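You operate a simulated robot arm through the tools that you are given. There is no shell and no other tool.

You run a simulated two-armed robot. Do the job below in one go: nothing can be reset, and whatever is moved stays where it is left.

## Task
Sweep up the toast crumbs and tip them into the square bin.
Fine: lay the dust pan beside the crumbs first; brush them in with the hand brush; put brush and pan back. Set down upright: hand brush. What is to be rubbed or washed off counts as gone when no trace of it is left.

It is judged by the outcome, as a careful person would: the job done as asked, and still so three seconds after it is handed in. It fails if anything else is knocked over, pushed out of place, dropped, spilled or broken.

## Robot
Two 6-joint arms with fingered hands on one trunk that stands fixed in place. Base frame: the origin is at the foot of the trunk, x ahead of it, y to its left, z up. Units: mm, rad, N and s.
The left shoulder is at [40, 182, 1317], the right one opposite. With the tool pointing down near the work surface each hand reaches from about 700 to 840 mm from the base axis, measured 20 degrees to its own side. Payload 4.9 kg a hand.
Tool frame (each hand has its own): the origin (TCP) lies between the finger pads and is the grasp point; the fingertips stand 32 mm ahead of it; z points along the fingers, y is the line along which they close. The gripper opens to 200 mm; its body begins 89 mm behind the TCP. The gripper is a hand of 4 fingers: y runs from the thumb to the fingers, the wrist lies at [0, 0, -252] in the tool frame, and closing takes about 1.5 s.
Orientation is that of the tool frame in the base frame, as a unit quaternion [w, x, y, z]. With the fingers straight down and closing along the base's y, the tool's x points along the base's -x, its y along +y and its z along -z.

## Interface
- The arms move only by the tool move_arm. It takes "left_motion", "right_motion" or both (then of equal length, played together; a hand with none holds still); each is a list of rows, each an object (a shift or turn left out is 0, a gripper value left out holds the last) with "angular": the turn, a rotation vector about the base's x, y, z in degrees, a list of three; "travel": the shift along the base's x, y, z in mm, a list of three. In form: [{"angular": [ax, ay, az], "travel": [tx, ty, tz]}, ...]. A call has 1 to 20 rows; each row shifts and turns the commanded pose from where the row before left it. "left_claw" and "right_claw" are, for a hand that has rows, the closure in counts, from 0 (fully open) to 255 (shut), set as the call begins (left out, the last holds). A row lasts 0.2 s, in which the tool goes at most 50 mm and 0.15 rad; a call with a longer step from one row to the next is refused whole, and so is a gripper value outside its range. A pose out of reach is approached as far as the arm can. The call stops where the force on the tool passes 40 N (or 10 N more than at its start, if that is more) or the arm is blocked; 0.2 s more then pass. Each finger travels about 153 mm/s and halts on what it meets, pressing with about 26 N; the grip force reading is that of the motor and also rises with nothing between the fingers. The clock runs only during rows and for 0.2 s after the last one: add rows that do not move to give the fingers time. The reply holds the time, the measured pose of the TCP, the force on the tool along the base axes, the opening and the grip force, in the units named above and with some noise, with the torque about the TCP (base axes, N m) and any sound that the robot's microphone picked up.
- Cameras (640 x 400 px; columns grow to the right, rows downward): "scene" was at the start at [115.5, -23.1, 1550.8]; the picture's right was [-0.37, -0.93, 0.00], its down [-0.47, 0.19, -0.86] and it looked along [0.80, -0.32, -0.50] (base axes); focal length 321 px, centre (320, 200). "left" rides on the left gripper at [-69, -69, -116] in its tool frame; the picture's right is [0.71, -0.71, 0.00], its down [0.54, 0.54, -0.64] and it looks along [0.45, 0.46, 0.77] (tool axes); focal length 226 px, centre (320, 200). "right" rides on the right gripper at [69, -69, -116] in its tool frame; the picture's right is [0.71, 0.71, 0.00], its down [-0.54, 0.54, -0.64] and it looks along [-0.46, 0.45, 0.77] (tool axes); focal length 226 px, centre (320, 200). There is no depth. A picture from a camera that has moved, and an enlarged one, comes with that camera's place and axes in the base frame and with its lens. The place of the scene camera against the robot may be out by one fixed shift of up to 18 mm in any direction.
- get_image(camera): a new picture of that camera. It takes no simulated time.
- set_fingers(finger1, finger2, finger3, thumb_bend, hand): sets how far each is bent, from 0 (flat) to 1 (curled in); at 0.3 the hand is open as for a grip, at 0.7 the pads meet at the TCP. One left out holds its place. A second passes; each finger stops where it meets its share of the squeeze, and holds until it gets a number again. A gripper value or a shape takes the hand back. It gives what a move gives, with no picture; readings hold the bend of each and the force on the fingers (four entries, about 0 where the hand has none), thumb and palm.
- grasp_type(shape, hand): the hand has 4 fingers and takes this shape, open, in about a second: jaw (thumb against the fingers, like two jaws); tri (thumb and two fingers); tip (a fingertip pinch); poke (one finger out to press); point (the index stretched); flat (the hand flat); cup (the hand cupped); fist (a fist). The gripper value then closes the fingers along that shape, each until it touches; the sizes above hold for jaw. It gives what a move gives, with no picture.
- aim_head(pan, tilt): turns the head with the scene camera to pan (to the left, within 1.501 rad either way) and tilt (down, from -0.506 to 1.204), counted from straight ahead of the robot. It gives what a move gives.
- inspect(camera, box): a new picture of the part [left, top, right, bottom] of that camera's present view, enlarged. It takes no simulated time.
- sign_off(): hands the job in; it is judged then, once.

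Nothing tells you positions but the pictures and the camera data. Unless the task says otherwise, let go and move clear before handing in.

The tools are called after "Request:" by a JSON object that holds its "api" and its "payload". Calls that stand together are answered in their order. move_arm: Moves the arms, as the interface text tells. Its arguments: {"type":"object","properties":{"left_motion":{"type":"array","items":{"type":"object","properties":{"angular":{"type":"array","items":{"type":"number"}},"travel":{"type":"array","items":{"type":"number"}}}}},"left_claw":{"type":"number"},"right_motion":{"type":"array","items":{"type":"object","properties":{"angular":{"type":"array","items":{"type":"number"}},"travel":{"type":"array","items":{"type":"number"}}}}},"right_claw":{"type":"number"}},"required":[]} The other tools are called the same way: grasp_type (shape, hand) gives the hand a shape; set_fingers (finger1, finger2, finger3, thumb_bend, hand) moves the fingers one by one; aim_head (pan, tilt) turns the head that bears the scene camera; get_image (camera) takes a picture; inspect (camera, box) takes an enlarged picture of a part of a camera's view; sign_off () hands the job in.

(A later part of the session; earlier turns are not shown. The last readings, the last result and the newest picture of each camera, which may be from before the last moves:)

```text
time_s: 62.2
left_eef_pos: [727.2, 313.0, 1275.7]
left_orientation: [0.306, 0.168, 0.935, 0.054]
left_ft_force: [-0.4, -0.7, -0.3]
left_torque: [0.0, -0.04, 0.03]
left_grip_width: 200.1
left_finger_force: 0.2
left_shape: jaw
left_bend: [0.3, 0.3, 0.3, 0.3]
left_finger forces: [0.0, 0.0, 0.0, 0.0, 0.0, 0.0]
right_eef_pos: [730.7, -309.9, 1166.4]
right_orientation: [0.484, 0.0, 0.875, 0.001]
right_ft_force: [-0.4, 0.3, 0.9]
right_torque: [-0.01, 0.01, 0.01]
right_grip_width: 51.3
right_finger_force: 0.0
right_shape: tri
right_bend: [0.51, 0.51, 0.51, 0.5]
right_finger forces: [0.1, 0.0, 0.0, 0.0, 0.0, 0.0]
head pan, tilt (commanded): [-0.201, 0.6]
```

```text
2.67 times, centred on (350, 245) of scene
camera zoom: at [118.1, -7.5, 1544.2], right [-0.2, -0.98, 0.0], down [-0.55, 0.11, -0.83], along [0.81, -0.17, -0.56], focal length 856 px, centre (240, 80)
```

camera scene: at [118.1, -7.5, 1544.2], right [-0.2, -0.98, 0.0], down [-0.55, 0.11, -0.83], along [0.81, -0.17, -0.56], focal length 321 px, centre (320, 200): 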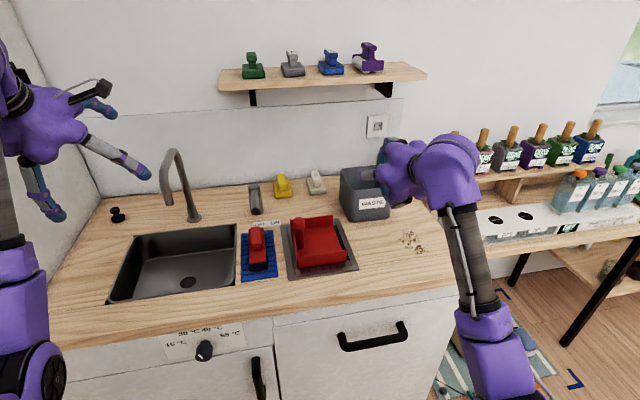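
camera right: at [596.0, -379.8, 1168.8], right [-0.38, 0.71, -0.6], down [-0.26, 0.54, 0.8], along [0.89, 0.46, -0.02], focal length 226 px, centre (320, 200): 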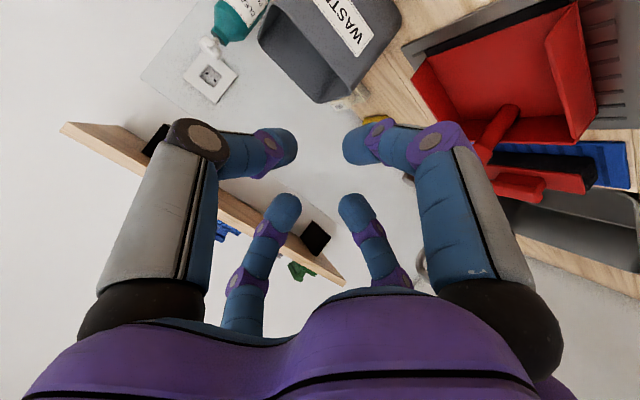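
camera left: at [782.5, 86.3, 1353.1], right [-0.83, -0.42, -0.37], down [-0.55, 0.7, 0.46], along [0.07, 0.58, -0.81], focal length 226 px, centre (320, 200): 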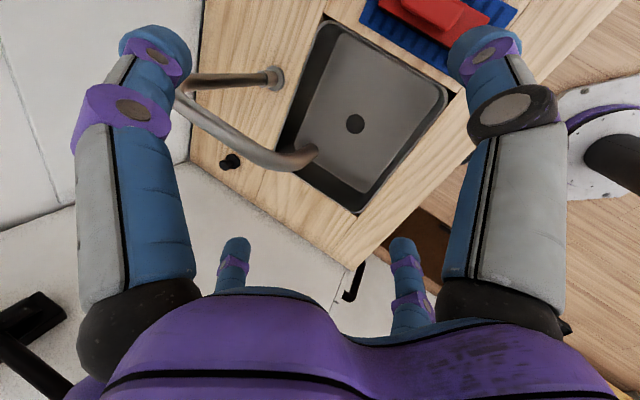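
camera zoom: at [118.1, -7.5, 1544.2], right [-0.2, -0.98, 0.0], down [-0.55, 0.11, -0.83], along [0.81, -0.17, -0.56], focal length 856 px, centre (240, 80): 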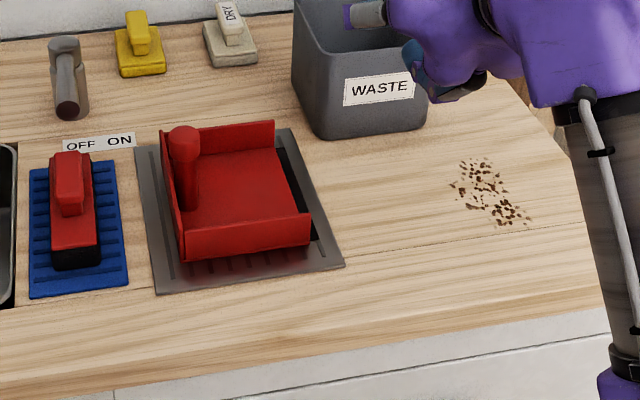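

The pan's post is at about (821, -98) and its mouth faces -y. I'll move the right camera nearer and steeper for a second view to fix heights.

Request:
{"api": "move_arm", "payload": {"right_motion": [{"travel": [-2, 32, -3], "angular": [0, 5, 0]}, {"travel": [-2, 32, -3], "angular": [0, 5, 0]}, {"travel": [-2, 32, -3], "angular": [0, 5, 0]}, {"travel": [-2, 32, -3], "angular": [0, 5, 0]}, {"travel": [-2, 32, -3], "angular": [0, 5, 0]}]}}

Request:
{"api": "get_image", "payload": {"camera": "right"}}

Request:
{"api": "inspect", "payload": {"camera": "right", "box": [400, 0, 640, 150]}}

```text
time_s: 63.4
left_eef_pos: [727.9, 314.0, 1274.6]
left_orientation: [0.305, 0.168, 0.936, 0.054]
left_ft_force: [0.1, -0.1, -0.2]
left_torque: [-0.01, 0.01, -0.01]
left_grip_width: 199.8
left_finger_force: 0.1
left_shape: jaw
left_bend: [0.3, 0.3, 0.3, 0.3]
left_finger forces: [0.0, 0.0, 0.1, 0.1, 0.0, 0.0]
right_eef_pos: [719.7, -150.4, 1150.4]
right_orientation: [0.283, 0.0, 0.959, -0.001]
right_ft_force: [0.2, -0.6, -0.3]
right_torque: [-0.01, 0.04, -0.02]
right_grip_width: 51.2
right_finger_force: 0.0
right_shape: tri
right_bend: [0.51, 0.51, 0.51, 0.5]
right_finger forces: [0.0, 0.0, 0.0, 0.1, 0.1, 0.0]
head pan, tilt (commanded): [-0.201, 0.6]
```

```text
taken
camera right: at [599.2, -219.8, 1211.4], right [-0.59, 0.71, -0.38], down [0.11, 0.54, 0.83], along [0.8, 0.46, -0.4], focal length 226 px, centre (320, 200)
```

right: 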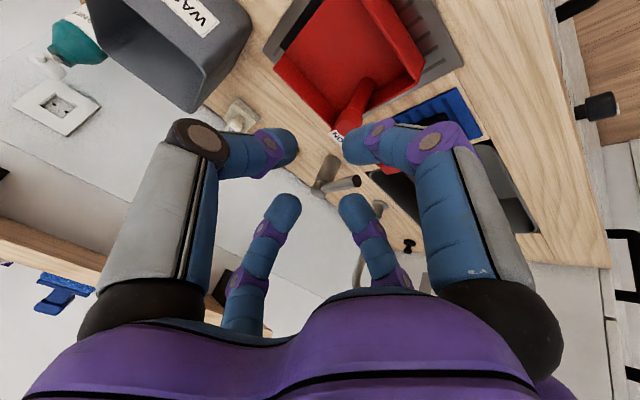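

```text
2.67 times, centred on (520, 75) of right
camera zoom: at [599.2, -219.8, 1211.4], right [-0.59, 0.71, -0.38], down [0.11, 0.54, 0.83], along [0.8, 0.46, -0.4], focal length 603 px, centre (-213, 533)
```

zoom: 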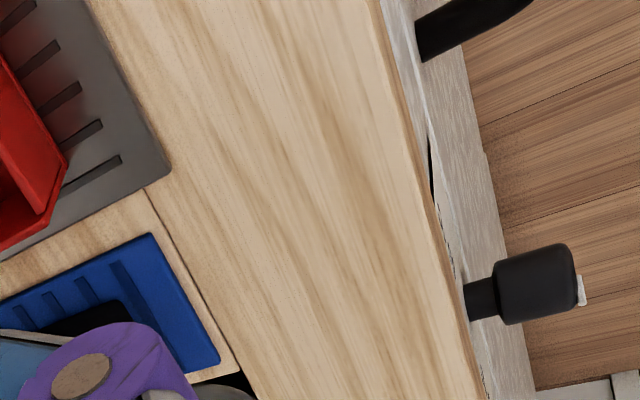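

The counter is at z≈880 and the brush lies along x, centred near (817, 22). I'll zoom in more on the brush handle, the pan post and crumbs.

Request:
{"api": "inspect", "payload": {"camera": "scene", "box": [236, 215, 286, 290]}}

Request:
{"api": "inspect", "payload": {"camera": "scene", "box": [280, 205, 360, 280]}}

Request:
{"api": "inspect", "payload": {"camera": "scene", "box": [390, 220, 440, 260]}}

```text
5.33 times, centred on (261, 252) of scene
camera zoom: at [118.1, -7.4, 1544.2], right [-0.2, -0.98, 0.0], down [-0.55, 0.11, -0.83], along [0.81, -0.16, -0.56], focal length 1711 px, centre (635, -80)
```

zoom: 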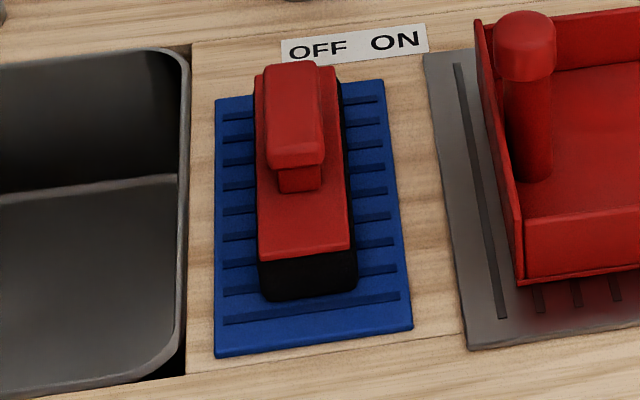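

```text
5.33 times, centred on (320, 242) of scene
camera zoom: at [118.1, -7.4, 1544.2], right [-0.2, -0.98, 0.0], down [-0.55, 0.11, -0.83], along [0.81, -0.16, -0.56], focal length 1711 px, centre (320, -27)
```

zoom: 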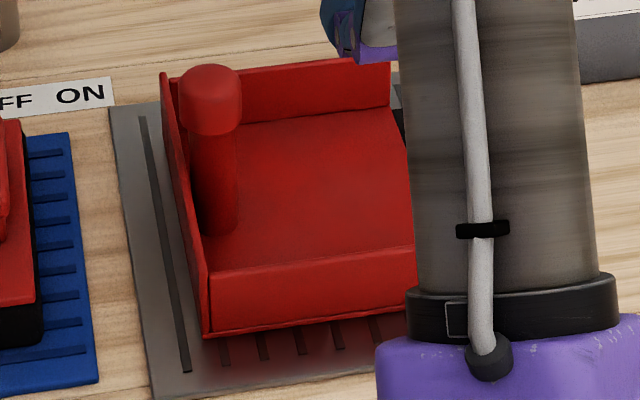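

```text
10.00 times, centred on (415, 240) of scene
camera zoom: at [118.1, -7.4, 1544.2], right [-0.2, -0.98, 0.0], down [-0.55, 0.11, -0.83], along [0.81, -0.16, -0.56], focal length 3209 px, centre (-630, -200)
```

zoom: 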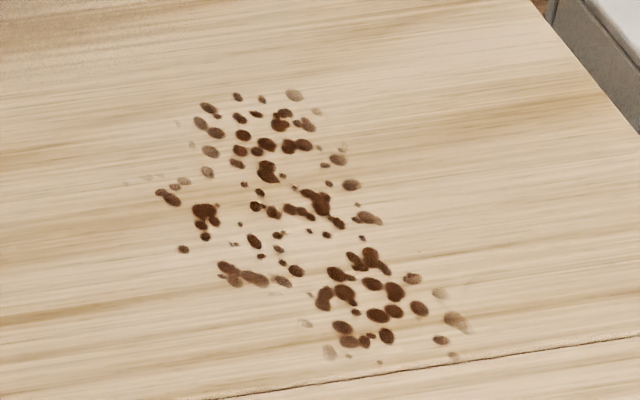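

Crumbs span roughly x 715–838, y -402 to -476. For gripping the pan's post from the front I want the lower finger curled away; I'll find out which finger that is.

Request:
{"api": "set_fingers", "payload": {"hand": "right", "finger1": 1.0, "finger2": 0.4, "finger3": 0.4, "thumb_bend": 0.4}}

Request:
{"api": "get_image", "payload": {"camera": "right"}}

Request:
{"api": "get_image", "payload": {"camera": "scene"}}

```text
time_s: 64.4
left_eef_pos: [727.2, 313.4, 1275.4]
left_orientation: [0.306, 0.168, 0.935, 0.054]
left_ft_force: [-0.2, -0.2, 0.0]
left_torque: [0.01, 0.02, 0.01]
left_grip_width: 200.1
left_finger_force: 0.1
left_shape: jaw
left_bend: [0.3, 0.3, 0.3, 0.3]
left_finger forces: [0.1, 0.0, 0.0, 0.0, 0.0, 0.0]
right_eef_pos: [719.6, -151.1, 1151.9]
right_orientation: [0.283, -0.001, 0.959, 0.001]
right_ft_force: [-0.5, -0.9, -0.2]
right_torque: [0.0, -0.02, -0.03]
right_grip_width: 100.1
right_finger_force: 0.1
right_shape: fingers
right_bend: [1.0, 0.4, 0.4, 0.4]
right_finger forces: [0.0, 0.0, 0.0, 0.1, 0.0, 0.1]
head pan, tilt (commanded): [-0.201, 0.6]
```

```text
taken
camera right: at [599.3, -220.1, 1211.3], right [-0.59, 0.71, -0.38], down [0.11, 0.54, 0.83], along [0.8, 0.46, -0.4], focal length 226 px, centre (320, 200)
```

right: 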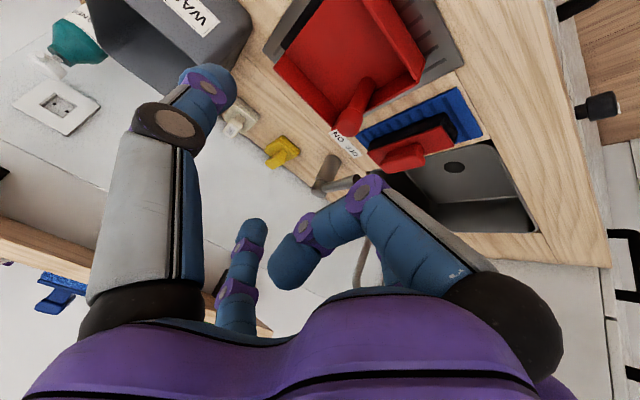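

```text
taken
camera scene: at [118.1, -7.4, 1544.2], right [-0.2, -0.98, 0.0], down [-0.55, 0.11, -0.83], along [0.81, -0.16, -0.56], focal length 321 px, centre (320, 200)
```

scene: 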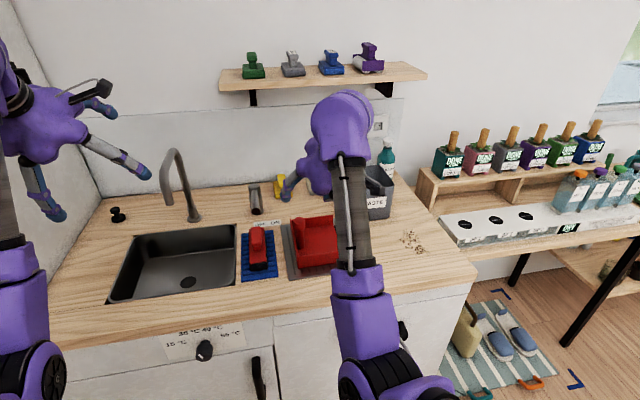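

Finger 1 is the lower one and curls away nicely. Now I'll refine the pan post's position from this clear view.

Request:
{"api": "inspect", "payload": {"camera": "right", "box": [260, 20, 460, 145]}}

Request:
{"api": "inspect", "payload": {"camera": "right", "box": [340, 80, 500, 180]}}

Request:
{"api": "inspect", "payload": {"camera": "right", "box": [60, 0, 280, 130]}}

```text
3.20 times, centred on (360, 82) of right
camera zoom: at [599.3, -220.1, 1211.3], right [-0.59, 0.71, -0.38], down [0.11, 0.54, 0.83], along [0.8, 0.46, -0.4], focal length 723 px, centre (192, 576)
```

zoom: 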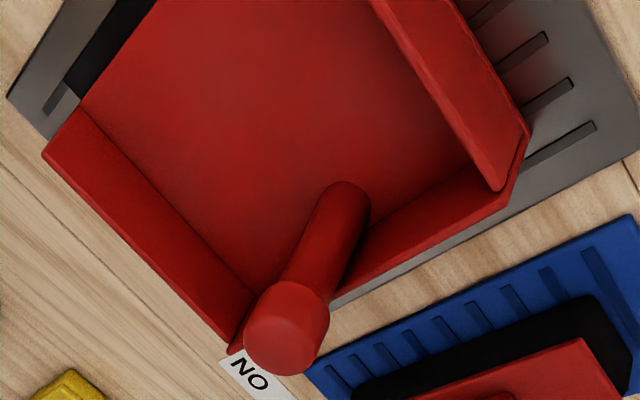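

```text
4.00 times, centred on (420, 130) of right
camera zoom: at [599.3, -220.1, 1211.3], right [-0.59, 0.71, -0.38], down [0.11, 0.54, 0.83], along [0.8, 0.46, -0.4], focal length 904 px, centre (-80, 480)
```

zoom: 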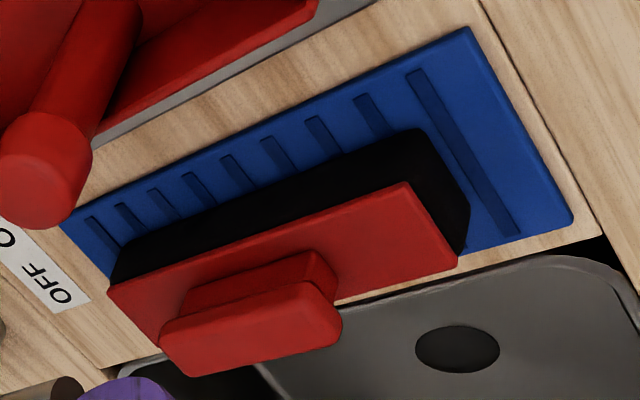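

```text
2.91 times, centred on (170, 65) of right
camera zoom: at [599.3, -220.1, 1211.3], right [-0.59, 0.71, -0.38], down [0.11, 0.54, 0.83], along [0.8, 0.46, -0.4], focal length 658 px, centre (756, 593)
```

zoom: 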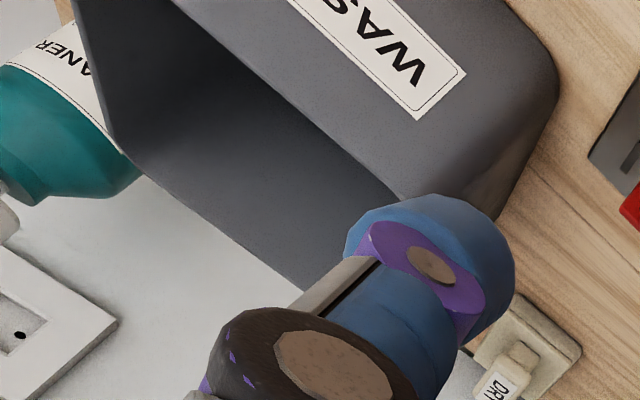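

The post is at about (818.5, -105.5), knob top z≈978, walls up to ≈933. I'll set a pinch opening (thumb/finger 2), level the hand to about 38° below horizontal, and line up behind the knob.

Request:
{"api": "move_arm", "payload": {"right_motion": [{"travel": [-1, 11.4, -25], "angular": [0, -4.75, 0]}, {"travel": [-1, 11.4, -25], "angular": [0, -4.75, 0]}, {"travel": [-1, 11.4, -25], "angular": [0, -4.75, 0]}, {"travel": [-0.6, 11.4, -25], "angular": [0, -4.75, 0]}]}}

Request:
{"api": "get_image", "payload": {"camera": "right"}}

Request:
{"api": "get_image", "payload": {"camera": "scene"}}

```text
time_s: 65.2
left_eef_pos: [726.5, 314.2, 1275.4]
left_orientation: [0.305, 0.167, 0.936, 0.055]
left_ft_force: [0.6, 0.0, 0.3]
left_torque: [0.03, 0.0, -0.01]
left_grip_width: 199.9
left_finger_force: 0.0
left_shape: jaw
left_bend: [0.3, 0.3, 0.3, 0.3]
left_finger forces: [0.0, 0.1, 0.0, 0.0, 0.0, 0.1]
right_eef_pos: [741.1, -216.7, 1108.1]
right_orientation: [0.4, 0.008, 0.914, -0.073]
right_ft_force: [0.0, 0.0, -0.4]
right_torque: [-0.01, -0.02, -0.04]
right_grip_width: 100.7
right_finger_force: 0.2
right_shape: fingers
right_bend: [1.0, 0.4, 0.4, 0.4]
right_finger forces: [0.0, 0.0, 0.1, 0.1, 0.0, 0.0]
right hand out of reach, approached as far as the arm can: row 2, 3
head pan, tilt (commanded): [-0.201, 0.6]
stopped in row 3 (right hand): the arm was blocked; the commanded pose is now the measured one
```

```text
taken
camera right: at [604.8, -270.7, 1144.6], right [-0.43, 0.67, -0.61], down [-0.06, 0.65, 0.76], along [0.9, 0.36, -0.24], focal length 226 px, centre (320, 200)
```

right: 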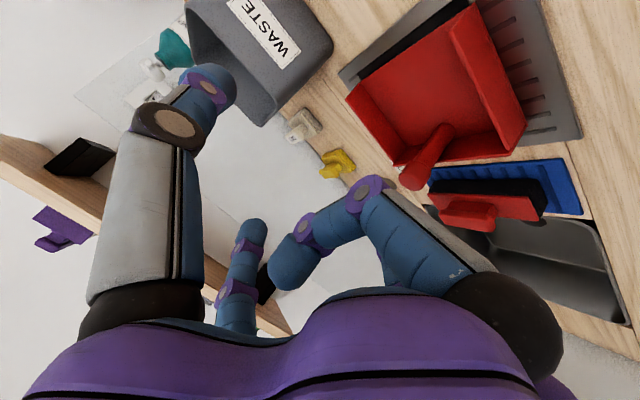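

```text
taken
camera scene: at [118.2, -7.4, 1544.2], right [-0.2, -0.98, 0.0], down [-0.55, 0.11, -0.83], along [0.81, -0.16, -0.56], focal length 321 px, centre (320, 200)
```

scene: 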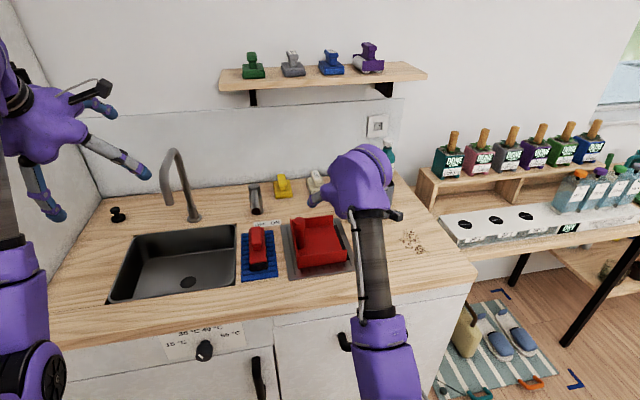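

That approach line was too close to the body and the elbow folded to its limit. I'll instead come in from above the knob, further forward.

Request:
{"api": "move_arm", "payload": {"right_motion": [{"travel": [19.4, 27.9, -4.5], "angular": [1.78, -1.18, 1.13]}, {"travel": [19.4, 27.9, -4.5], "angular": [1.78, -1.18, 1.13]}, {"travel": [19.4, 27.9, -4.5], "angular": [1.78, -1.18, 1.13]}, {"travel": [19.3, 27.8, -4.5], "angular": [1.78, -1.18, 1.13]}, {}]}}

Request:
{"api": "get_image", "payload": {"camera": "right"}}

Request:
{"api": "get_image", "payload": {"camera": "scene"}}

```text
time_s: 66.5
left_eef_pos: [726.4, 314.0, 1276.5]
left_orientation: [0.306, 0.168, 0.935, 0.054]
left_ft_force: [0.0, -0.3, -0.3]
left_torque: [-0.04, 0.01, 0.0]
left_grip_width: 200.0
left_finger_force: 0.1
left_shape: jaw
left_bend: [0.3, 0.3, 0.3, 0.3]
left_finger forces: [0.0, 0.0, 0.0, 0.0, 0.0, 0.0]
right_eef_pos: [827.7, -153.0, 1085.4]
right_orientation: [0.441, 0.007, 0.897, -0.037]
right_ft_force: [0.3, -0.1, 0.8]
right_torque: [0.03, 0.01, -0.01]
right_grip_width: 100.6
right_finger_force: 0.1
right_shape: fingers
right_bend: [1.0, 0.4, 0.4, 0.4]
right_finger forces: [0.0, 0.0, 0.0, 0.1, 0.1, 0.1]
head pan, tilt (commanded): [-0.201, 0.6]
stopped in row 5 (right hand): the arm was blocked; the commanded pose is now the measured one
```

```text
taken
camera right: at [690.1, -214.6, 1106.4], right [-0.4, 0.69, -0.6], down [-0.15, 0.6, 0.79], along [0.9, 0.41, -0.14], focal length 226 px, centre (320, 200)
```

right: 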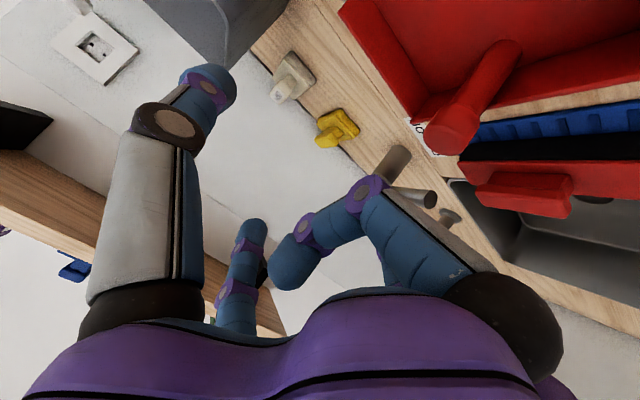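

```text
taken
camera scene: at [118.0, -7.7, 1544.2], right [-0.2, -0.98, 0.0], down [-0.55, 0.11, -0.83], along [0.81, -0.16, -0.56], focal length 321 px, centre (320, 200)
```

scene: 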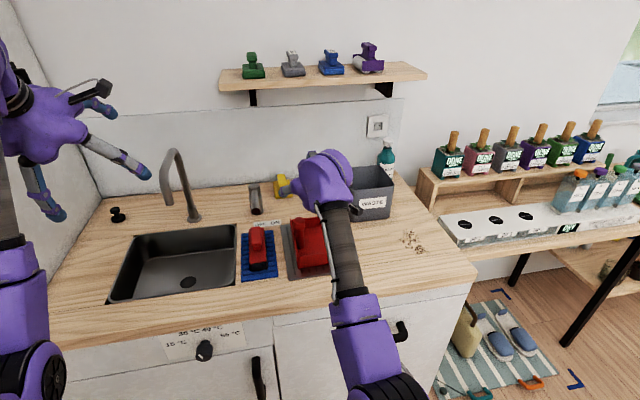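

The arm is being blocked physically – probably the upper arm meets the trunk when the wrist comes too far inward. I'll look down at the trunk and upper arm to confirm.

Request:
{"api": "aim_head", "payload": {"pan": -0.8, "tilt": 1.1}}

Request:
{"api": "get_image", "payload": {"camera": "scene"}}

```text
time_s: 67.5
left_eef_pos: [727.2, 313.1, 1275.2]
left_orientation: [0.305, 0.167, 0.936, 0.055]
left_ft_force: [-0.2, 0.0, -0.7]
left_torque: [0.03, 0.02, -0.01]
left_grip_width: 200.0
left_finger_force: 0.1
left_shape: jaw
left_bend: [0.3, 0.3, 0.3, 0.3]
left_finger forces: [0.0, 0.0, 0.0, 0.0, 0.1, 0.0]
right_eef_pos: [826.2, -152.1, 1084.3]
right_orientation: [0.439, 0.006, 0.898, -0.038]
right_ft_force: [0.6, 0.1, 0.3]
right_torque: [-0.01, 0.03, -0.02]
right_grip_width: 100.3
right_finger_force: 0.0
right_shape: fingers
right_bend: [1.0, 0.4, 0.4, 0.4]
right_finger forces: [0.0, 0.1, 0.1, 0.0, 0.1, 0.0]
head pan, tilt (commanded): [-0.799, 1.1]
```

```text
taken
camera scene: at [75.6, -35.1, 1505.6], right [-0.72, -0.7, 0.0], down [-0.62, 0.64, -0.45], along [0.32, -0.33, -0.89], focal length 321 px, centre (320, 200)
```

scene: 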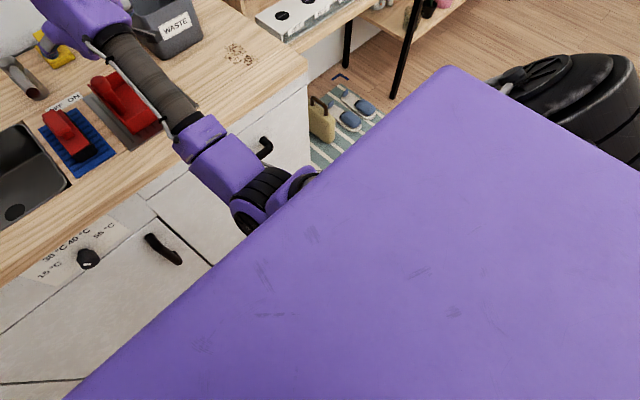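

The upper arm touches the trunk when the wrist is too far inward, so I'll grip the pan with the hand leaning in from the right-front (30° yaw, 60° down), using all four fingers on the knob.

Request:
{"api": "grasp_type", "payload": {"shape": "jaw", "hand": "right"}}

Request:
{"api": "move_arm", "payload": {"right_motion": [{"travel": [-1.5, 0, 0], "angular": [-0.36, 4.52, 6.27]}, {"travel": [-1.5, 6, 0], "angular": [-0.36, 4.52, 6.27]}, {"travel": [-1.5, 12, 0], "angular": [-0.36, 4.52, 6.27]}, {"travel": [-1.5, 14, 0], "angular": [-0.36, 4.52, 6.27]}, {"travel": [-1.5, 14.5, 0], "angular": [-0.36, 4.52, 6.27]}, {}], "right_claw": 150}}

Request:
{"api": "get_image", "payload": {"camera": "right"}}

Request:
{"api": "aim_head", "payload": {"pan": -0.2, "tilt": 0.6}}

Request:
{"api": "get_image", "payload": {"camera": "scene"}}

```text
time_s: 68.5
left_eef_pos: [726.5, 314.9, 1275.4]
left_orientation: [0.306, 0.167, 0.936, 0.055]
left_ft_force: [-0.8, -0.3, -0.4]
left_torque: [0.02, 0.0, 0.02]
left_grip_width: 199.8
left_finger_force: 0.1
left_shape: jaw
left_bend: [0.3, 0.3, 0.3, 0.3]
left_finger forces: [0.1, 0.0, 0.0, 0.0, 0.0, 0.0]
right_eef_pos: [825.4, -151.2, 1085.2]
right_orientation: [0.44, 0.006, 0.897, -0.038]
right_ft_force: [-0.8, -0.4, -0.2]
right_torque: [-0.01, -0.01, -0.01]
right_grip_width: 200.0
right_finger_force: 0.1
right_shape: jaw
right_bend: [0.3, 0.3, 0.3, 0.3]
right_finger forces: [0.0, 0.0, 0.1, 0.0, 0.1, 0.1]
head pan, tilt (commanded): [-0.799, 1.1]
```

```text
time_s: 69.8
left_eef_pos: [727.5, 313.6, 1275.6]
left_orientation: [0.305, 0.167, 0.936, 0.054]
left_ft_force: [0.6, 0.1, -1.1]
left_torque: [0.02, 0.0, -0.01]
left_grip_width: 200.1
left_finger_force: 0.0
left_shape: jaw
left_bend: [0.3, 0.3, 0.3, 0.3]
left_finger forces: [0.0, 0.0, 0.0, 0.0, 0.0, 0.0]
right_eef_pos: [817.9, -103.2, 1083.5]
right_orientation: [0.251, -0.249, 0.933, 0.069]
right_ft_force: [0.2, -0.4, -0.2]
right_torque: [0.01, -0.01, 0.05]
right_grip_width: 82.7
right_finger_force: 0.0
right_shape: jaw
right_bend: [0.42, 0.42, 0.42, 0.4]
right_finger forces: [0.1, 0.0, 0.0, 0.0, 0.0, 0.1]
head pan, tilt (commanded): [-0.799, 1.1]
```

```text
taken
camera right: at [751.0, -222.3, 1150.0], right [-0.88, 0.31, -0.35], down [-0.14, 0.54, 0.83], along [0.44, 0.78, -0.43], focal length 226 px, centre (320, 200)
```

right: 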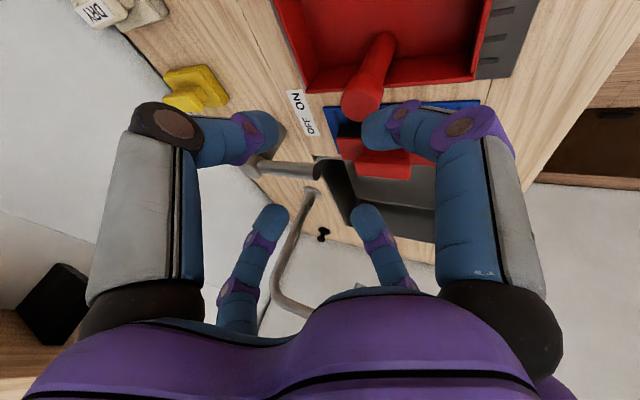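

```text
time_s: 70.8
left_eef_pos: [727.3, 314.0, 1275.4]
left_orientation: [0.306, 0.168, 0.936, 0.054]
left_ft_force: [-0.1, -0.2, 0.8]
left_torque: [-0.04, 0.01, -0.03]
left_grip_width: 199.8
left_finger_force: 0.1
left_shape: jaw
left_bend: [0.3, 0.3, 0.3, 0.3]
left_finger forces: [0.1, 0.1, 0.0, 0.1, 0.1, 0.0]
right_eef_pos: [818.1, -103.8, 1085.1]
right_orientation: [0.25, -0.249, 0.933, 0.069]
right_ft_force: [1.2, -0.4, 0.0]
right_torque: [-0.04, -0.01, -0.01]
right_grip_width: 82.6
right_finger_force: 0.1
right_shape: jaw
right_bend: [0.42, 0.42, 0.42, 0.4]
right_finger forces: [0.0, 0.0, 0.0, 0.1, 0.0, 0.0]
head pan, tilt (commanded): [-0.201, 0.6]
```

```text
taken
camera scene: at [118.1, -7.5, 1544.2], right [-0.2, -0.98, 0.0], down [-0.55, 0.11, -0.82], along [0.81, -0.17, -0.57], focal length 321 px, centre (320, 200)
```

scene: 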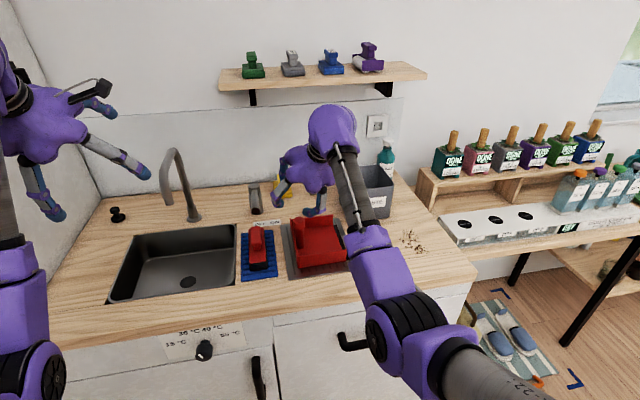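

The hand is now above the knob with no obstruction. I'll verify the knob's alignment from this close view before descending.

Request:
{"api": "inspect", "payload": {"camera": "right", "box": [280, 0, 480, 125]}}

Request:
{"api": "inspect", "payload": {"camera": "scene", "box": [270, 140, 370, 280]}}

```text
3.20 times, centred on (380, 62) of right
camera zoom: at [750.8, -222.3, 1150.1], right [-0.88, 0.31, -0.35], down [-0.14, 0.54, 0.83], along [0.45, 0.78, -0.43], focal length 723 px, centre (128, 640)
```

zoom: 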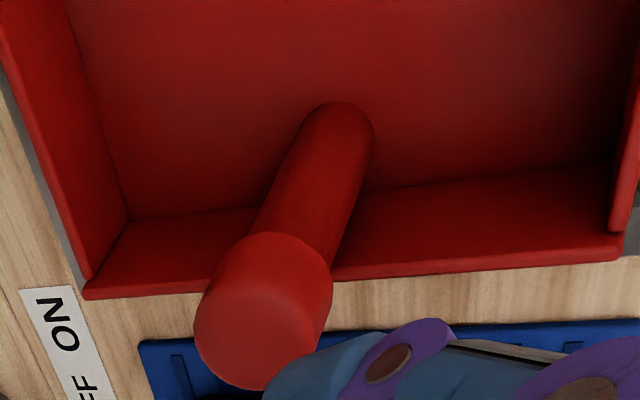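

```text
2.86 times, centred on (320, 210) of scene
camera zoom: at [118.1, -7.5, 1544.2], right [-0.2, -0.98, 0.0], down [-0.55, 0.11, -0.82], along [0.81, -0.17, -0.57], focal length 917 px, centre (320, 171)
```

zoom: 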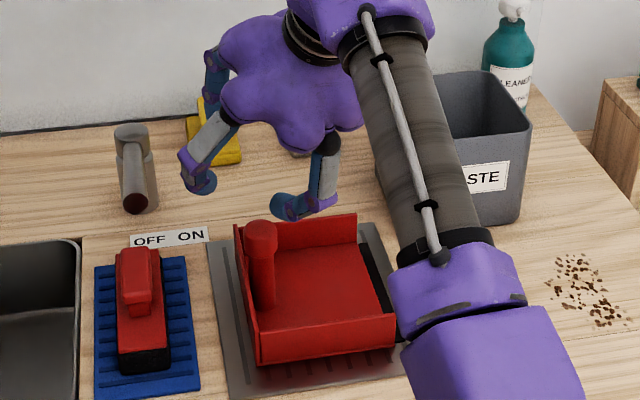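

Post centre is about (818, -107). I'll descend most of the way and check.

Request:
{"api": "move_arm", "payload": {"right_motion": [{"travel": [0, -1, -30]}, {"travel": [0, -1, -30]}, {"travel": [0, -1, -20]}]}}

Request:
{"api": "inspect", "payload": {"camera": "scene", "box": [260, 170, 360, 280]}}

Request:
{"api": "get_image", "payload": {"camera": "right"}}

```text
time_s: 71.7
left_eef_pos: [727.6, 313.9, 1275.1]
left_orientation: [0.305, 0.168, 0.936, 0.055]
left_ft_force: [0.6, -0.7, 0.7]
left_torque: [-0.03, -0.01, -0.02]
left_grip_width: 200.1
left_finger_force: 0.2
left_shape: jaw
left_bend: [0.3, 0.3, 0.3, 0.3]
left_finger forces: [0.0, 0.1, 0.0, 0.0, 0.0, 0.0]
right_eef_pos: [817.4, -108.2, 1004.7]
right_orientation: [0.251, -0.249, 0.933, 0.069]
right_ft_force: [-0.2, -0.1, -0.6]
right_torque: [-0.02, -0.02, 0.01]
right_grip_width: 82.8
right_finger_force: 0.0
right_shape: jaw
right_bend: [0.42, 0.42, 0.42, 0.4]
right_finger forces: [0.0, 0.0, 0.0, 0.0, 0.1, 0.0]
head pan, tilt (commanded): [-0.201, 0.6]
```

```text
3.64 times, centred on (310, 225) of scene
camera zoom: at [118.1, -7.5, 1544.2], right [-0.2, -0.98, 0.0], down [-0.55, 0.11, -0.83], along [0.81, -0.16, -0.56], focal length 1167 px, centre (356, 109)
```

zoom: 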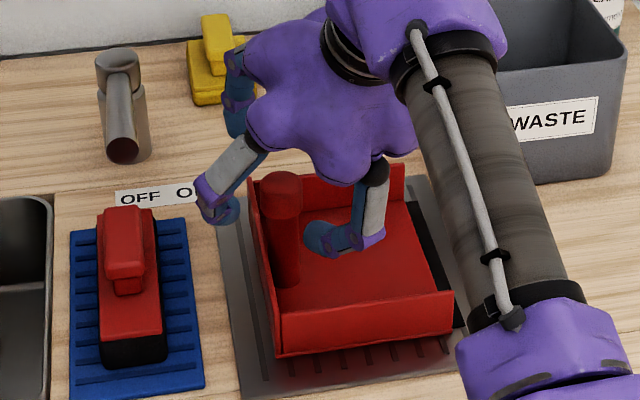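

```text
taken
camera right: at [750.1, -227.6, 1070.2], right [-0.88, 0.31, -0.35], down [-0.14, 0.54, 0.83], along [0.45, 0.78, -0.43], focal length 226 px, centre (320, 200)
```

right: 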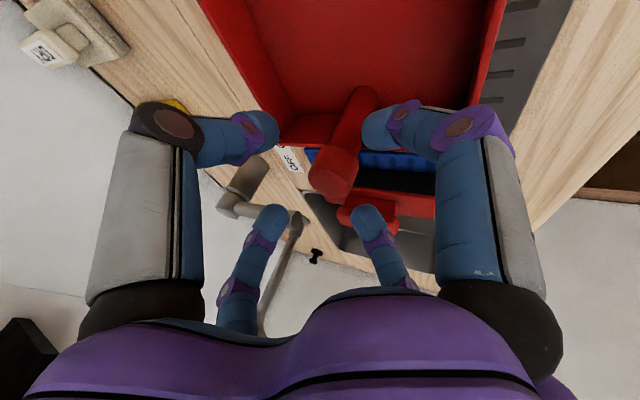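

The knob sits neatly between the four fingers. I'll go down the last 29 mm and close.

Request:
{"api": "move_arm", "payload": {"right_motion": [{"travel": [0.5, 0.5, -15]}, {"travel": [0.5, 0.5, -14]}]}}

Request:
{"api": "get_image", "payload": {"camera": "right"}}

Request:
{"api": "inspect", "payload": {"camera": "scene", "box": [260, 170, 360, 280]}}

```text
time_s: 72.2
left_eef_pos: [726.1, 313.5, 1275.7]
left_orientation: [0.307, 0.168, 0.935, 0.054]
left_ft_force: [-1.3, 0.1, -0.8]
left_torque: [0.0, 0.05, -0.02]
left_grip_width: 200.1
left_finger_force: 0.0
left_shape: jaw
left_bend: [0.3, 0.3, 0.3, 0.3]
left_finger forces: [0.0, 0.0, 0.1, 0.0, 0.0, 0.0]
right_eef_pos: [818.9, -105.5, 975.9]
right_orientation: [0.251, -0.249, 0.933, 0.069]
right_ft_force: [0.4, -0.3, -0.2]
right_torque: [-0.05, -0.02, -0.03]
right_grip_width: 82.7
right_finger_force: 0.0
right_shape: jaw
right_bend: [0.42, 0.42, 0.42, 0.4]
right_finger forces: [0.0, 0.0, 0.0, 0.1, 0.1, 0.0]
head pan, tilt (commanded): [-0.201, 0.6]
```

```text
taken
camera right: at [751.9, -224.7, 1041.5], right [-0.88, 0.31, -0.35], down [-0.14, 0.54, 0.83], along [0.45, 0.78, -0.43], focal length 226 px, centre (320, 200)
```

right: 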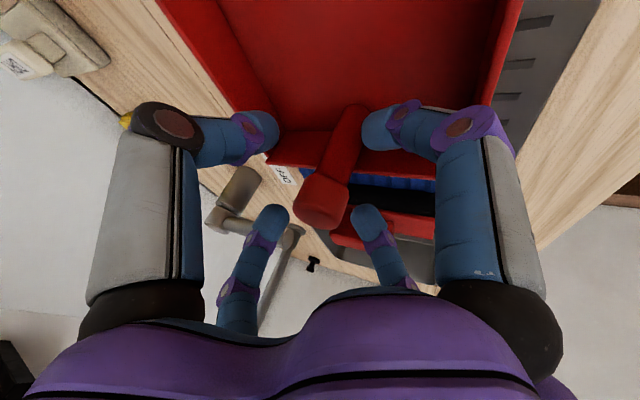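

```text
3.64 times, centred on (310, 225) of scene
camera zoom: at [118.1, -7.4, 1544.2], right [-0.2, -0.98, 0.0], down [-0.55, 0.11, -0.83], along [0.81, -0.16, -0.56], focal length 1167 px, centre (356, 109)
```

zoom: 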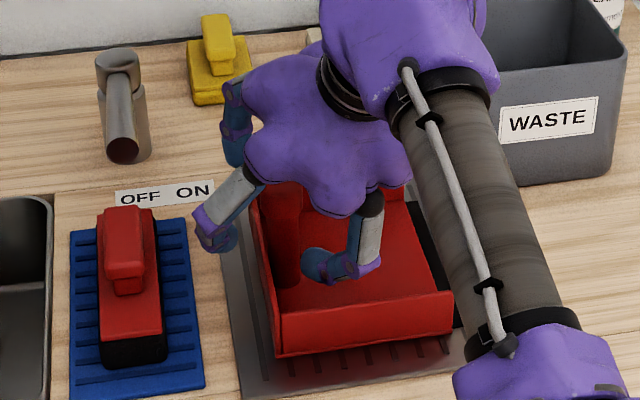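

The knob is right at the grasp point. Closing the fingers.

Request:
{"api": "move_arm", "payload": {"right_motion": [{}, {}, {}, {}, {}, {}, {}, {}], "right_claw": 255}}

Request:
{"api": "get_image", "payload": {"camera": "right"}}

Request:
{"api": "inspect", "payload": {"camera": "scene", "box": [260, 170, 360, 280]}}

```text
time_s: 74.0
left_eef_pos: [726.3, 314.0, 1275.6]
left_orientation: [0.305, 0.168, 0.936, 0.054]
left_ft_force: [-0.5, -0.3, -0.6]
left_torque: [0.01, -0.01, -0.01]
left_grip_width: 199.8
left_finger_force: 0.1
left_shape: jaw
left_bend: [0.3, 0.3, 0.3, 0.3]
left_finger forces: [0.1, 0.1, 0.0, 0.1, 0.1, 0.0]
right_eef_pos: [818.9, -105.8, 975.6]
right_orientation: [0.25, -0.249, 0.933, 0.07]
right_ft_force: [-1.3, -0.9, 2.9]
right_torque: [-0.35, 0.49, 0.07]
right_grip_width: 22.3
right_finger_force: 26.3
right_shape: jaw
right_bend: [0.5, 0.6, 0.73, 0.64]
right_finger forces: [25.6, 22.6, 20.6, 0.0, 23.4, 0.1]
head pan, tilt (commanded): [-0.201, 0.6]
```

```text
taken
camera right: at [751.8, -224.7, 1041.9], right [-0.88, 0.31, -0.35], down [-0.14, 0.54, 0.83], along [0.45, 0.78, -0.43], focal length 226 px, centre (320, 200)
```

right: 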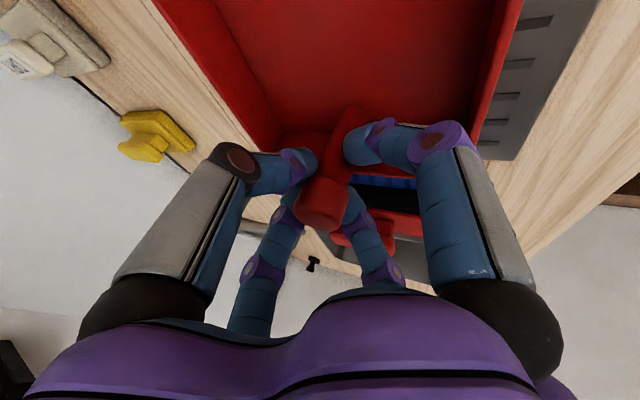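

```text
3.64 times, centred on (310, 225) of scene
camera zoom: at [117.9, -7.4, 1544.2], right [-0.2, -0.98, 0.0], down [-0.55, 0.11, -0.83], along [0.81, -0.16, -0.56], focal length 1167 px, centre (356, 109)
```

zoom: 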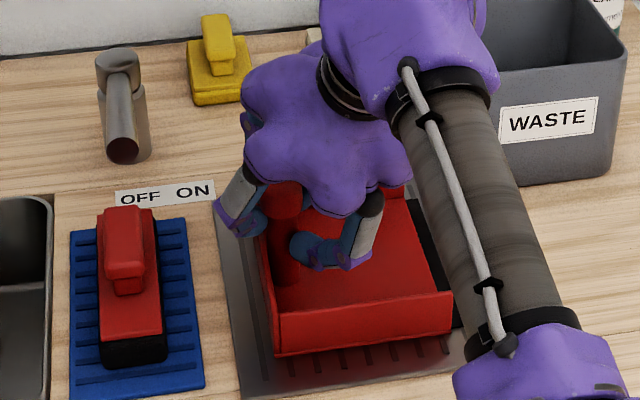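

All four fingers hold firmly (~23 N each). Lifting gently.

Request:
{"api": "move_arm", "payload": {"right_motion": [{"travel": [0, 0, 6]}, {"travel": [0, 0, 10]}, {"travel": [0, 0, 15]}, {"travel": [0, 0, 15]}, {"travel": [0, 0, 15]}]}}

Request:
{"api": "get_image", "payload": {"camera": "scene"}}

Request:
{"api": "inspect", "payload": {"camera": "scene", "box": [260, 160, 380, 280]}}

```text
time_s: 75.2
left_eef_pos: [727.1, 313.5, 1275.3]
left_orientation: [0.306, 0.167, 0.936, 0.054]
left_ft_force: [0.6, 0.0, -0.1]
left_torque: [-0.01, -0.02, -0.02]
left_grip_width: 199.8
left_finger_force: 0.0
left_shape: jaw
left_bend: [0.3, 0.3, 0.3, 0.3]
left_finger forces: [0.0, 0.0, 0.0, 0.0, 0.1, 0.0]
right_eef_pos: [819.6, -105.1, 1035.3]
right_orientation: [0.251, -0.249, 0.933, 0.069]
right_ft_force: [-0.7, 0.0, -1.6]
right_torque: [0.03, 0.03, -0.01]
right_grip_width: 21.8
right_finger_force: 25.9
right_shape: jaw
right_bend: [0.51, 0.77, 0.74, 0.64]
right_finger forces: [18.1, 22.6, 20.0, 0.0, 20.3, 0.1]
head pan, tilt (commanded): [-0.201, 0.6]
```

```text
taken
camera scene: at [118.2, -7.5, 1544.2], right [-0.2, -0.98, 0.0], down [-0.55, 0.11, -0.83], along [0.81, -0.16, -0.56], focal length 321 px, centre (320, 200)
```

scene: 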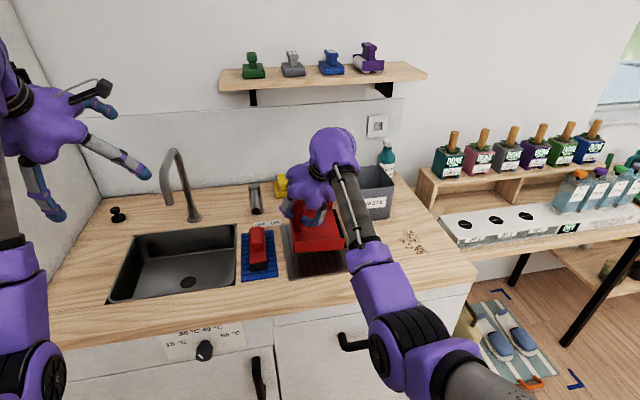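

```text
3.33 times, centred on (320, 220) of scene
camera zoom: at [118.2, -7.5, 1544.2], right [-0.2, -0.98, 0.0], down [-0.55, 0.11, -0.83], along [0.81, -0.16, -0.56], focal length 1070 px, centre (320, 133)
```

zoom: 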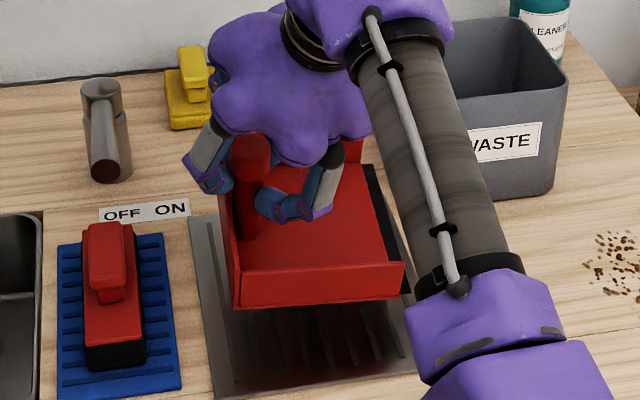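

The pan is up and level. I'll bring it toward me first to stay clear of the bin, then across to the left side of the crumbs.

Request:
{"api": "move_arm", "payload": {"right_motion": [{"travel": [-22, 0, 0]}, {"travel": [-18.5, 0, 0]}, {"travel": [0, -30, 0]}, {"travel": [0, -30, 0]}, {"travel": [0, -30, 0]}, {"travel": [0, -30, 0]}, {"travel": [0, -28, 0]}]}}

Request:
{"api": "aim_head", "payload": {"pan": -0.4, "tilt": 0.65}}

Request:
{"api": "get_image", "payload": {"camera": "scene"}}

Request:
{"api": "inspect", "payload": {"camera": "scene", "box": [230, 130, 430, 290]}}

```text
time_s: 76.8
left_eef_pos: [726.7, 314.1, 1275.1]
left_orientation: [0.306, 0.167, 0.936, 0.054]
left_ft_force: [-0.8, 0.0, 0.2]
left_torque: [-0.01, -0.04, -0.01]
left_grip_width: 199.9
left_finger_force: 0.0
left_shape: jaw
left_bend: [0.3, 0.3, 0.3, 0.3]
left_finger forces: [0.0, 0.0, 0.0, 0.0, 0.0, 0.0]
right_eef_pos: [779.7, -254.1, 1035.1]
right_orientation: [0.25, -0.25, 0.933, 0.069]
right_ft_force: [0.0, 0.2, -1.4]
right_torque: [0.04, 0.01, -0.04]
right_grip_width: 21.8
right_finger_force: 25.9
right_shape: jaw
right_bend: [0.51, 0.77, 0.74, 0.64]
right_finger forces: [21.1, 21.3, 21.5, 0.0, 18.6, 0.1]
head pan, tilt (commanded): [-0.201, 0.6]
```

```text
time_s: 77.6
left_eef_pos: [728.0, 314.3, 1275.6]
left_orientation: [0.305, 0.167, 0.936, 0.055]
left_ft_force: [-0.2, 0.6, 0.0]
left_torque: [0.02, -0.01, 0.0]
left_grip_width: 199.9
left_finger_force: 0.0
left_shape: jaw
left_bend: [0.3, 0.3, 0.3, 0.3]
left_finger forces: [0.0, 0.1, 0.0, 0.1, 0.1, 0.0]
right_eef_pos: [778.8, -254.0, 1035.9]
right_orientation: [0.25, -0.25, 0.933, 0.07]
right_ft_force: [-0.3, -1.0, -2.2]
right_torque: [0.07, -0.03, 0.04]
right_grip_width: 21.6
right_finger_force: 25.9
right_shape: jaw
right_bend: [0.51, 0.77, 0.74, 0.64]
right_finger forces: [21.1, 21.3, 21.6, 0.0, 18.5, 0.0]
head pan, tilt (commanded): [-0.4, 0.649]
```

```text
taken
camera scene: at [111.6, -23.5, 1539.9], right [-0.39, -0.92, 0.0], down [-0.56, 0.23, -0.8], along [0.73, -0.31, -0.6], focal length 321 px, centre (320, 200)
```

scene: 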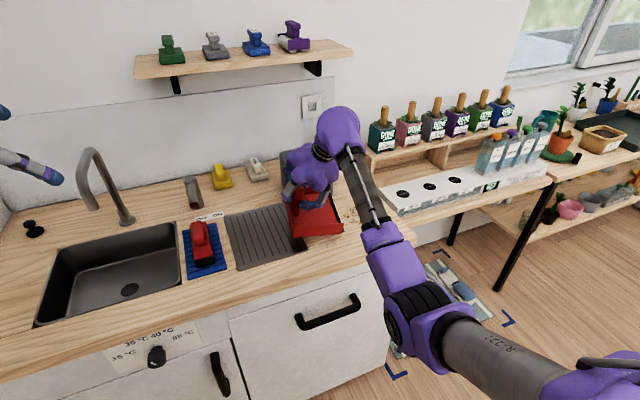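

```text
2.50 times, centred on (330, 210) of scene
camera zoom: at [111.6, -23.5, 1539.9], right [-0.39, -0.92, 0.0], down [-0.56, 0.23, -0.8], along [0.73, -0.31, -0.6], focal length 802 px, centre (295, 175)
```

zoom: 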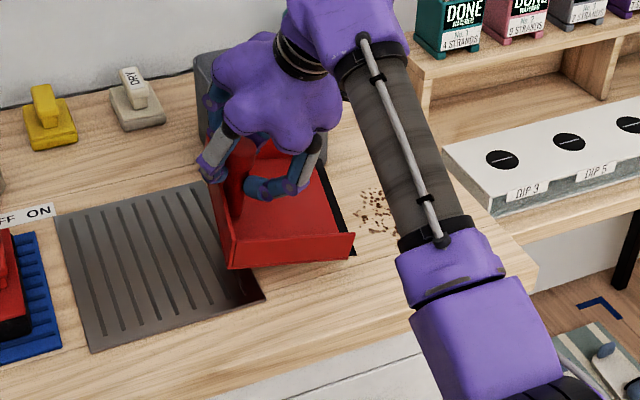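

I'm over the spot; I'll shift 8 mm closer to the crumbs and lower the pan onto the counter gently.

Request:
{"api": "move_arm", "payload": {"right_motion": [{"travel": [-1, -8, -15]}, {"travel": [0, 0, -20]}, {"travel": [0, 0, -15]}, {"travel": [0, 0, -6]}, {"travel": [0, 0, -3]}, {"travel": [0, 0, -2]}, {"travel": [0, 0, -1]}]}}

Request:
{"api": "inspect", "payload": {"camera": "scene", "box": [230, 130, 430, 290]}}

```text
time_s: 79.2
left_eef_pos: [727.3, 313.2, 1276.3]
left_orientation: [0.305, 0.168, 0.936, 0.054]
left_ft_force: [-0.3, -0.6, -0.4]
left_torque: [0.0, 0.0, 0.01]
left_grip_width: 199.9
left_finger_force: 0.1
left_shape: jaw
left_bend: [0.3, 0.3, 0.3, 0.3]
left_finger forces: [0.1, 0.1, 0.1, 0.1, 0.0, 0.0]
right_eef_pos: [778.7, -261.4, 975.9]
right_orientation: [0.251, -0.249, 0.933, 0.068]
right_ft_force: [5.0, -2.9, 14.9]
right_torque: [-0.65, 0.95, 0.38]
right_grip_width: 22.1
right_finger_force: 25.8
right_shape: jaw
right_bend: [0.5, 0.77, 0.73, 0.64]
right_finger forces: [43.0, 20.8, 24.4, 0.1, 28.8, 0.1]
head pan, tilt (commanded): [-0.4, 0.649]
```

```text
2.50 times, centred on (330, 210) of scene
camera zoom: at [111.1, -23.4, 1540.0], right [-0.39, -0.92, 0.0], down [-0.56, 0.24, -0.8], along [0.73, -0.31, -0.6], focal length 802 px, centre (295, 175)
```

zoom: 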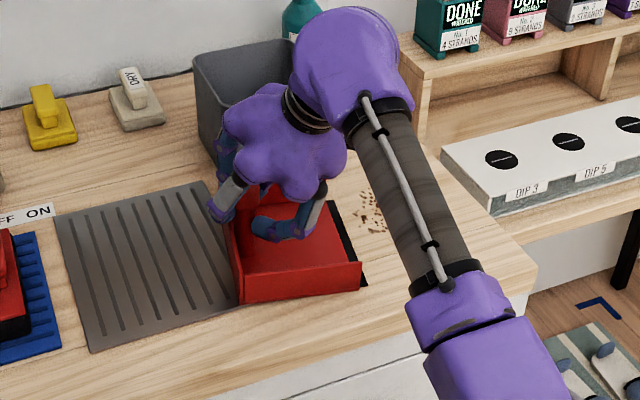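

The pan is seated beside the crumbs (its back edge just rests on the thin tray). I'll relax the press and open the fingers.

Request:
{"api": "move_arm", "payload": {"right_motion": [{"travel": [0, 0, 2]}, {}]}}

Request:
{"api": "move_arm", "payload": {"right_motion": [{}, {}, {}, {}, {}], "right_claw": 130}}

Request:
{"api": "move_arm", "payload": {"right_motion": [{"travel": [0, 0, 15]}, {"travel": [0, 0, 25]}, {"travel": [0, 0, 30]}, {"travel": [0, 0, 30]}]}}

Request:
{"api": "inspect", "payload": {"camera": "scene", "box": [230, 130, 430, 290]}}

Request:
{"api": "get_image", "payload": {"camera": "right"}}

```text
time_s: 79.8
left_eef_pos: [727.2, 314.5, 1275.5]
left_orientation: [0.305, 0.168, 0.936, 0.055]
left_ft_force: [-0.2, -0.3, -0.7]
left_torque: [0.02, -0.03, -0.03]
left_grip_width: 199.9
left_finger_force: 0.1
left_shape: jaw
left_bend: [0.3, 0.3, 0.3, 0.3]
left_finger forces: [0.0, 0.0, 0.0, 0.0, 0.0, 0.1]
right_eef_pos: [778.6, -263.2, 975.7]
right_orientation: [0.25, -0.25, 0.933, 0.07]
right_ft_force: [3.6, -2.2, 11.2]
right_torque: [-0.64, 0.85, 0.38]
right_grip_width: 22.0
right_finger_force: 25.9
right_shape: jaw
right_bend: [0.5, 0.77, 0.73, 0.64]
right_finger forces: [40.1, 20.7, 23.0, 0.0, 27.2, 0.0]
head pan, tilt (commanded): [-0.4, 0.649]
```

```text
time_s: 81.0
left_eef_pos: [726.9, 313.2, 1275.5]
left_orientation: [0.306, 0.167, 0.936, 0.055]
left_ft_force: [-0.6, 0.1, 0.8]
left_torque: [-0.02, 0.03, 0.0]
left_grip_width: 199.9
left_finger_force: 0.1
left_shape: jaw
left_bend: [0.3, 0.3, 0.3, 0.3]
left_finger forces: [0.0, 0.0, 0.0, 0.0, 0.0, 0.1]
right_eef_pos: [778.8, -260.9, 977.0]
right_orientation: [0.251, -0.249, 0.933, 0.07]
right_ft_force: [-1.0, 0.2, 0.1]
right_torque: [0.01, -0.01, 0.01]
right_grip_width: 97.4
right_finger_force: 0.0
right_shape: jaw
right_bend: [0.38, 0.38, 0.38, 0.37]
right_finger forces: [0.0, 0.0, 0.1, 0.0, 0.1, 0.0]
head pan, tilt (commanded): [-0.4, 0.649]
```

```text
time_s: 82.0
left_eef_pos: [725.8, 313.1, 1275.2]
left_orientation: [0.306, 0.167, 0.936, 0.055]
left_ft_force: [0.0, -0.4, 0.4]
left_torque: [0.0, 0.03, -0.02]
left_grip_width: 199.7
left_finger_force: 0.0
left_shape: jaw
left_bend: [0.3, 0.3, 0.3, 0.3]
left_finger forces: [0.0, 0.0, 0.0, 0.0, 0.0, 0.1]
right_eef_pos: [777.0, -261.8, 1075.9]
right_orientation: [0.25, -0.248, 0.933, 0.069]
right_ft_force: [0.3, -0.1, 0.0]
right_torque: [0.0, 0.01, 0.01]
right_grip_width: 97.8
right_finger_force: 0.1
right_shape: jaw
right_bend: [0.38, 0.38, 0.38, 0.36]
right_finger forces: [0.0, 0.1, 0.1, 0.0, 0.0, 0.0]
head pan, tilt (commanded): [-0.4, 0.649]
```

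```text
2.50 times, centred on (330, 210) of scene
camera zoom: at [111.4, -23.5, 1539.9], right [-0.39, -0.92, 0.0], down [-0.56, 0.24, -0.8], along [0.73, -0.31, -0.6], focal length 802 px, centre (295, 175)
```

zoom: 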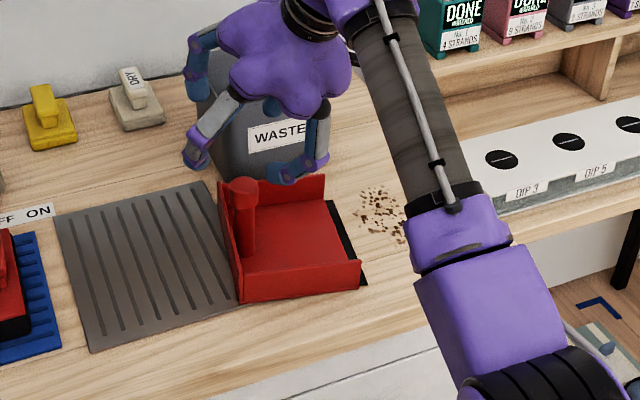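

```text
taken
camera right: at [709.6, -380.1, 1141.2], right [-0.88, 0.31, -0.35], down [-0.14, 0.54, 0.83], along [0.45, 0.78, -0.43], focal length 226 px, centre (320, 200)
```

right: 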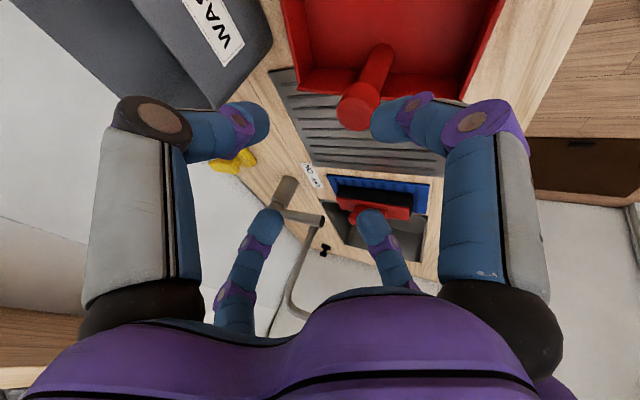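

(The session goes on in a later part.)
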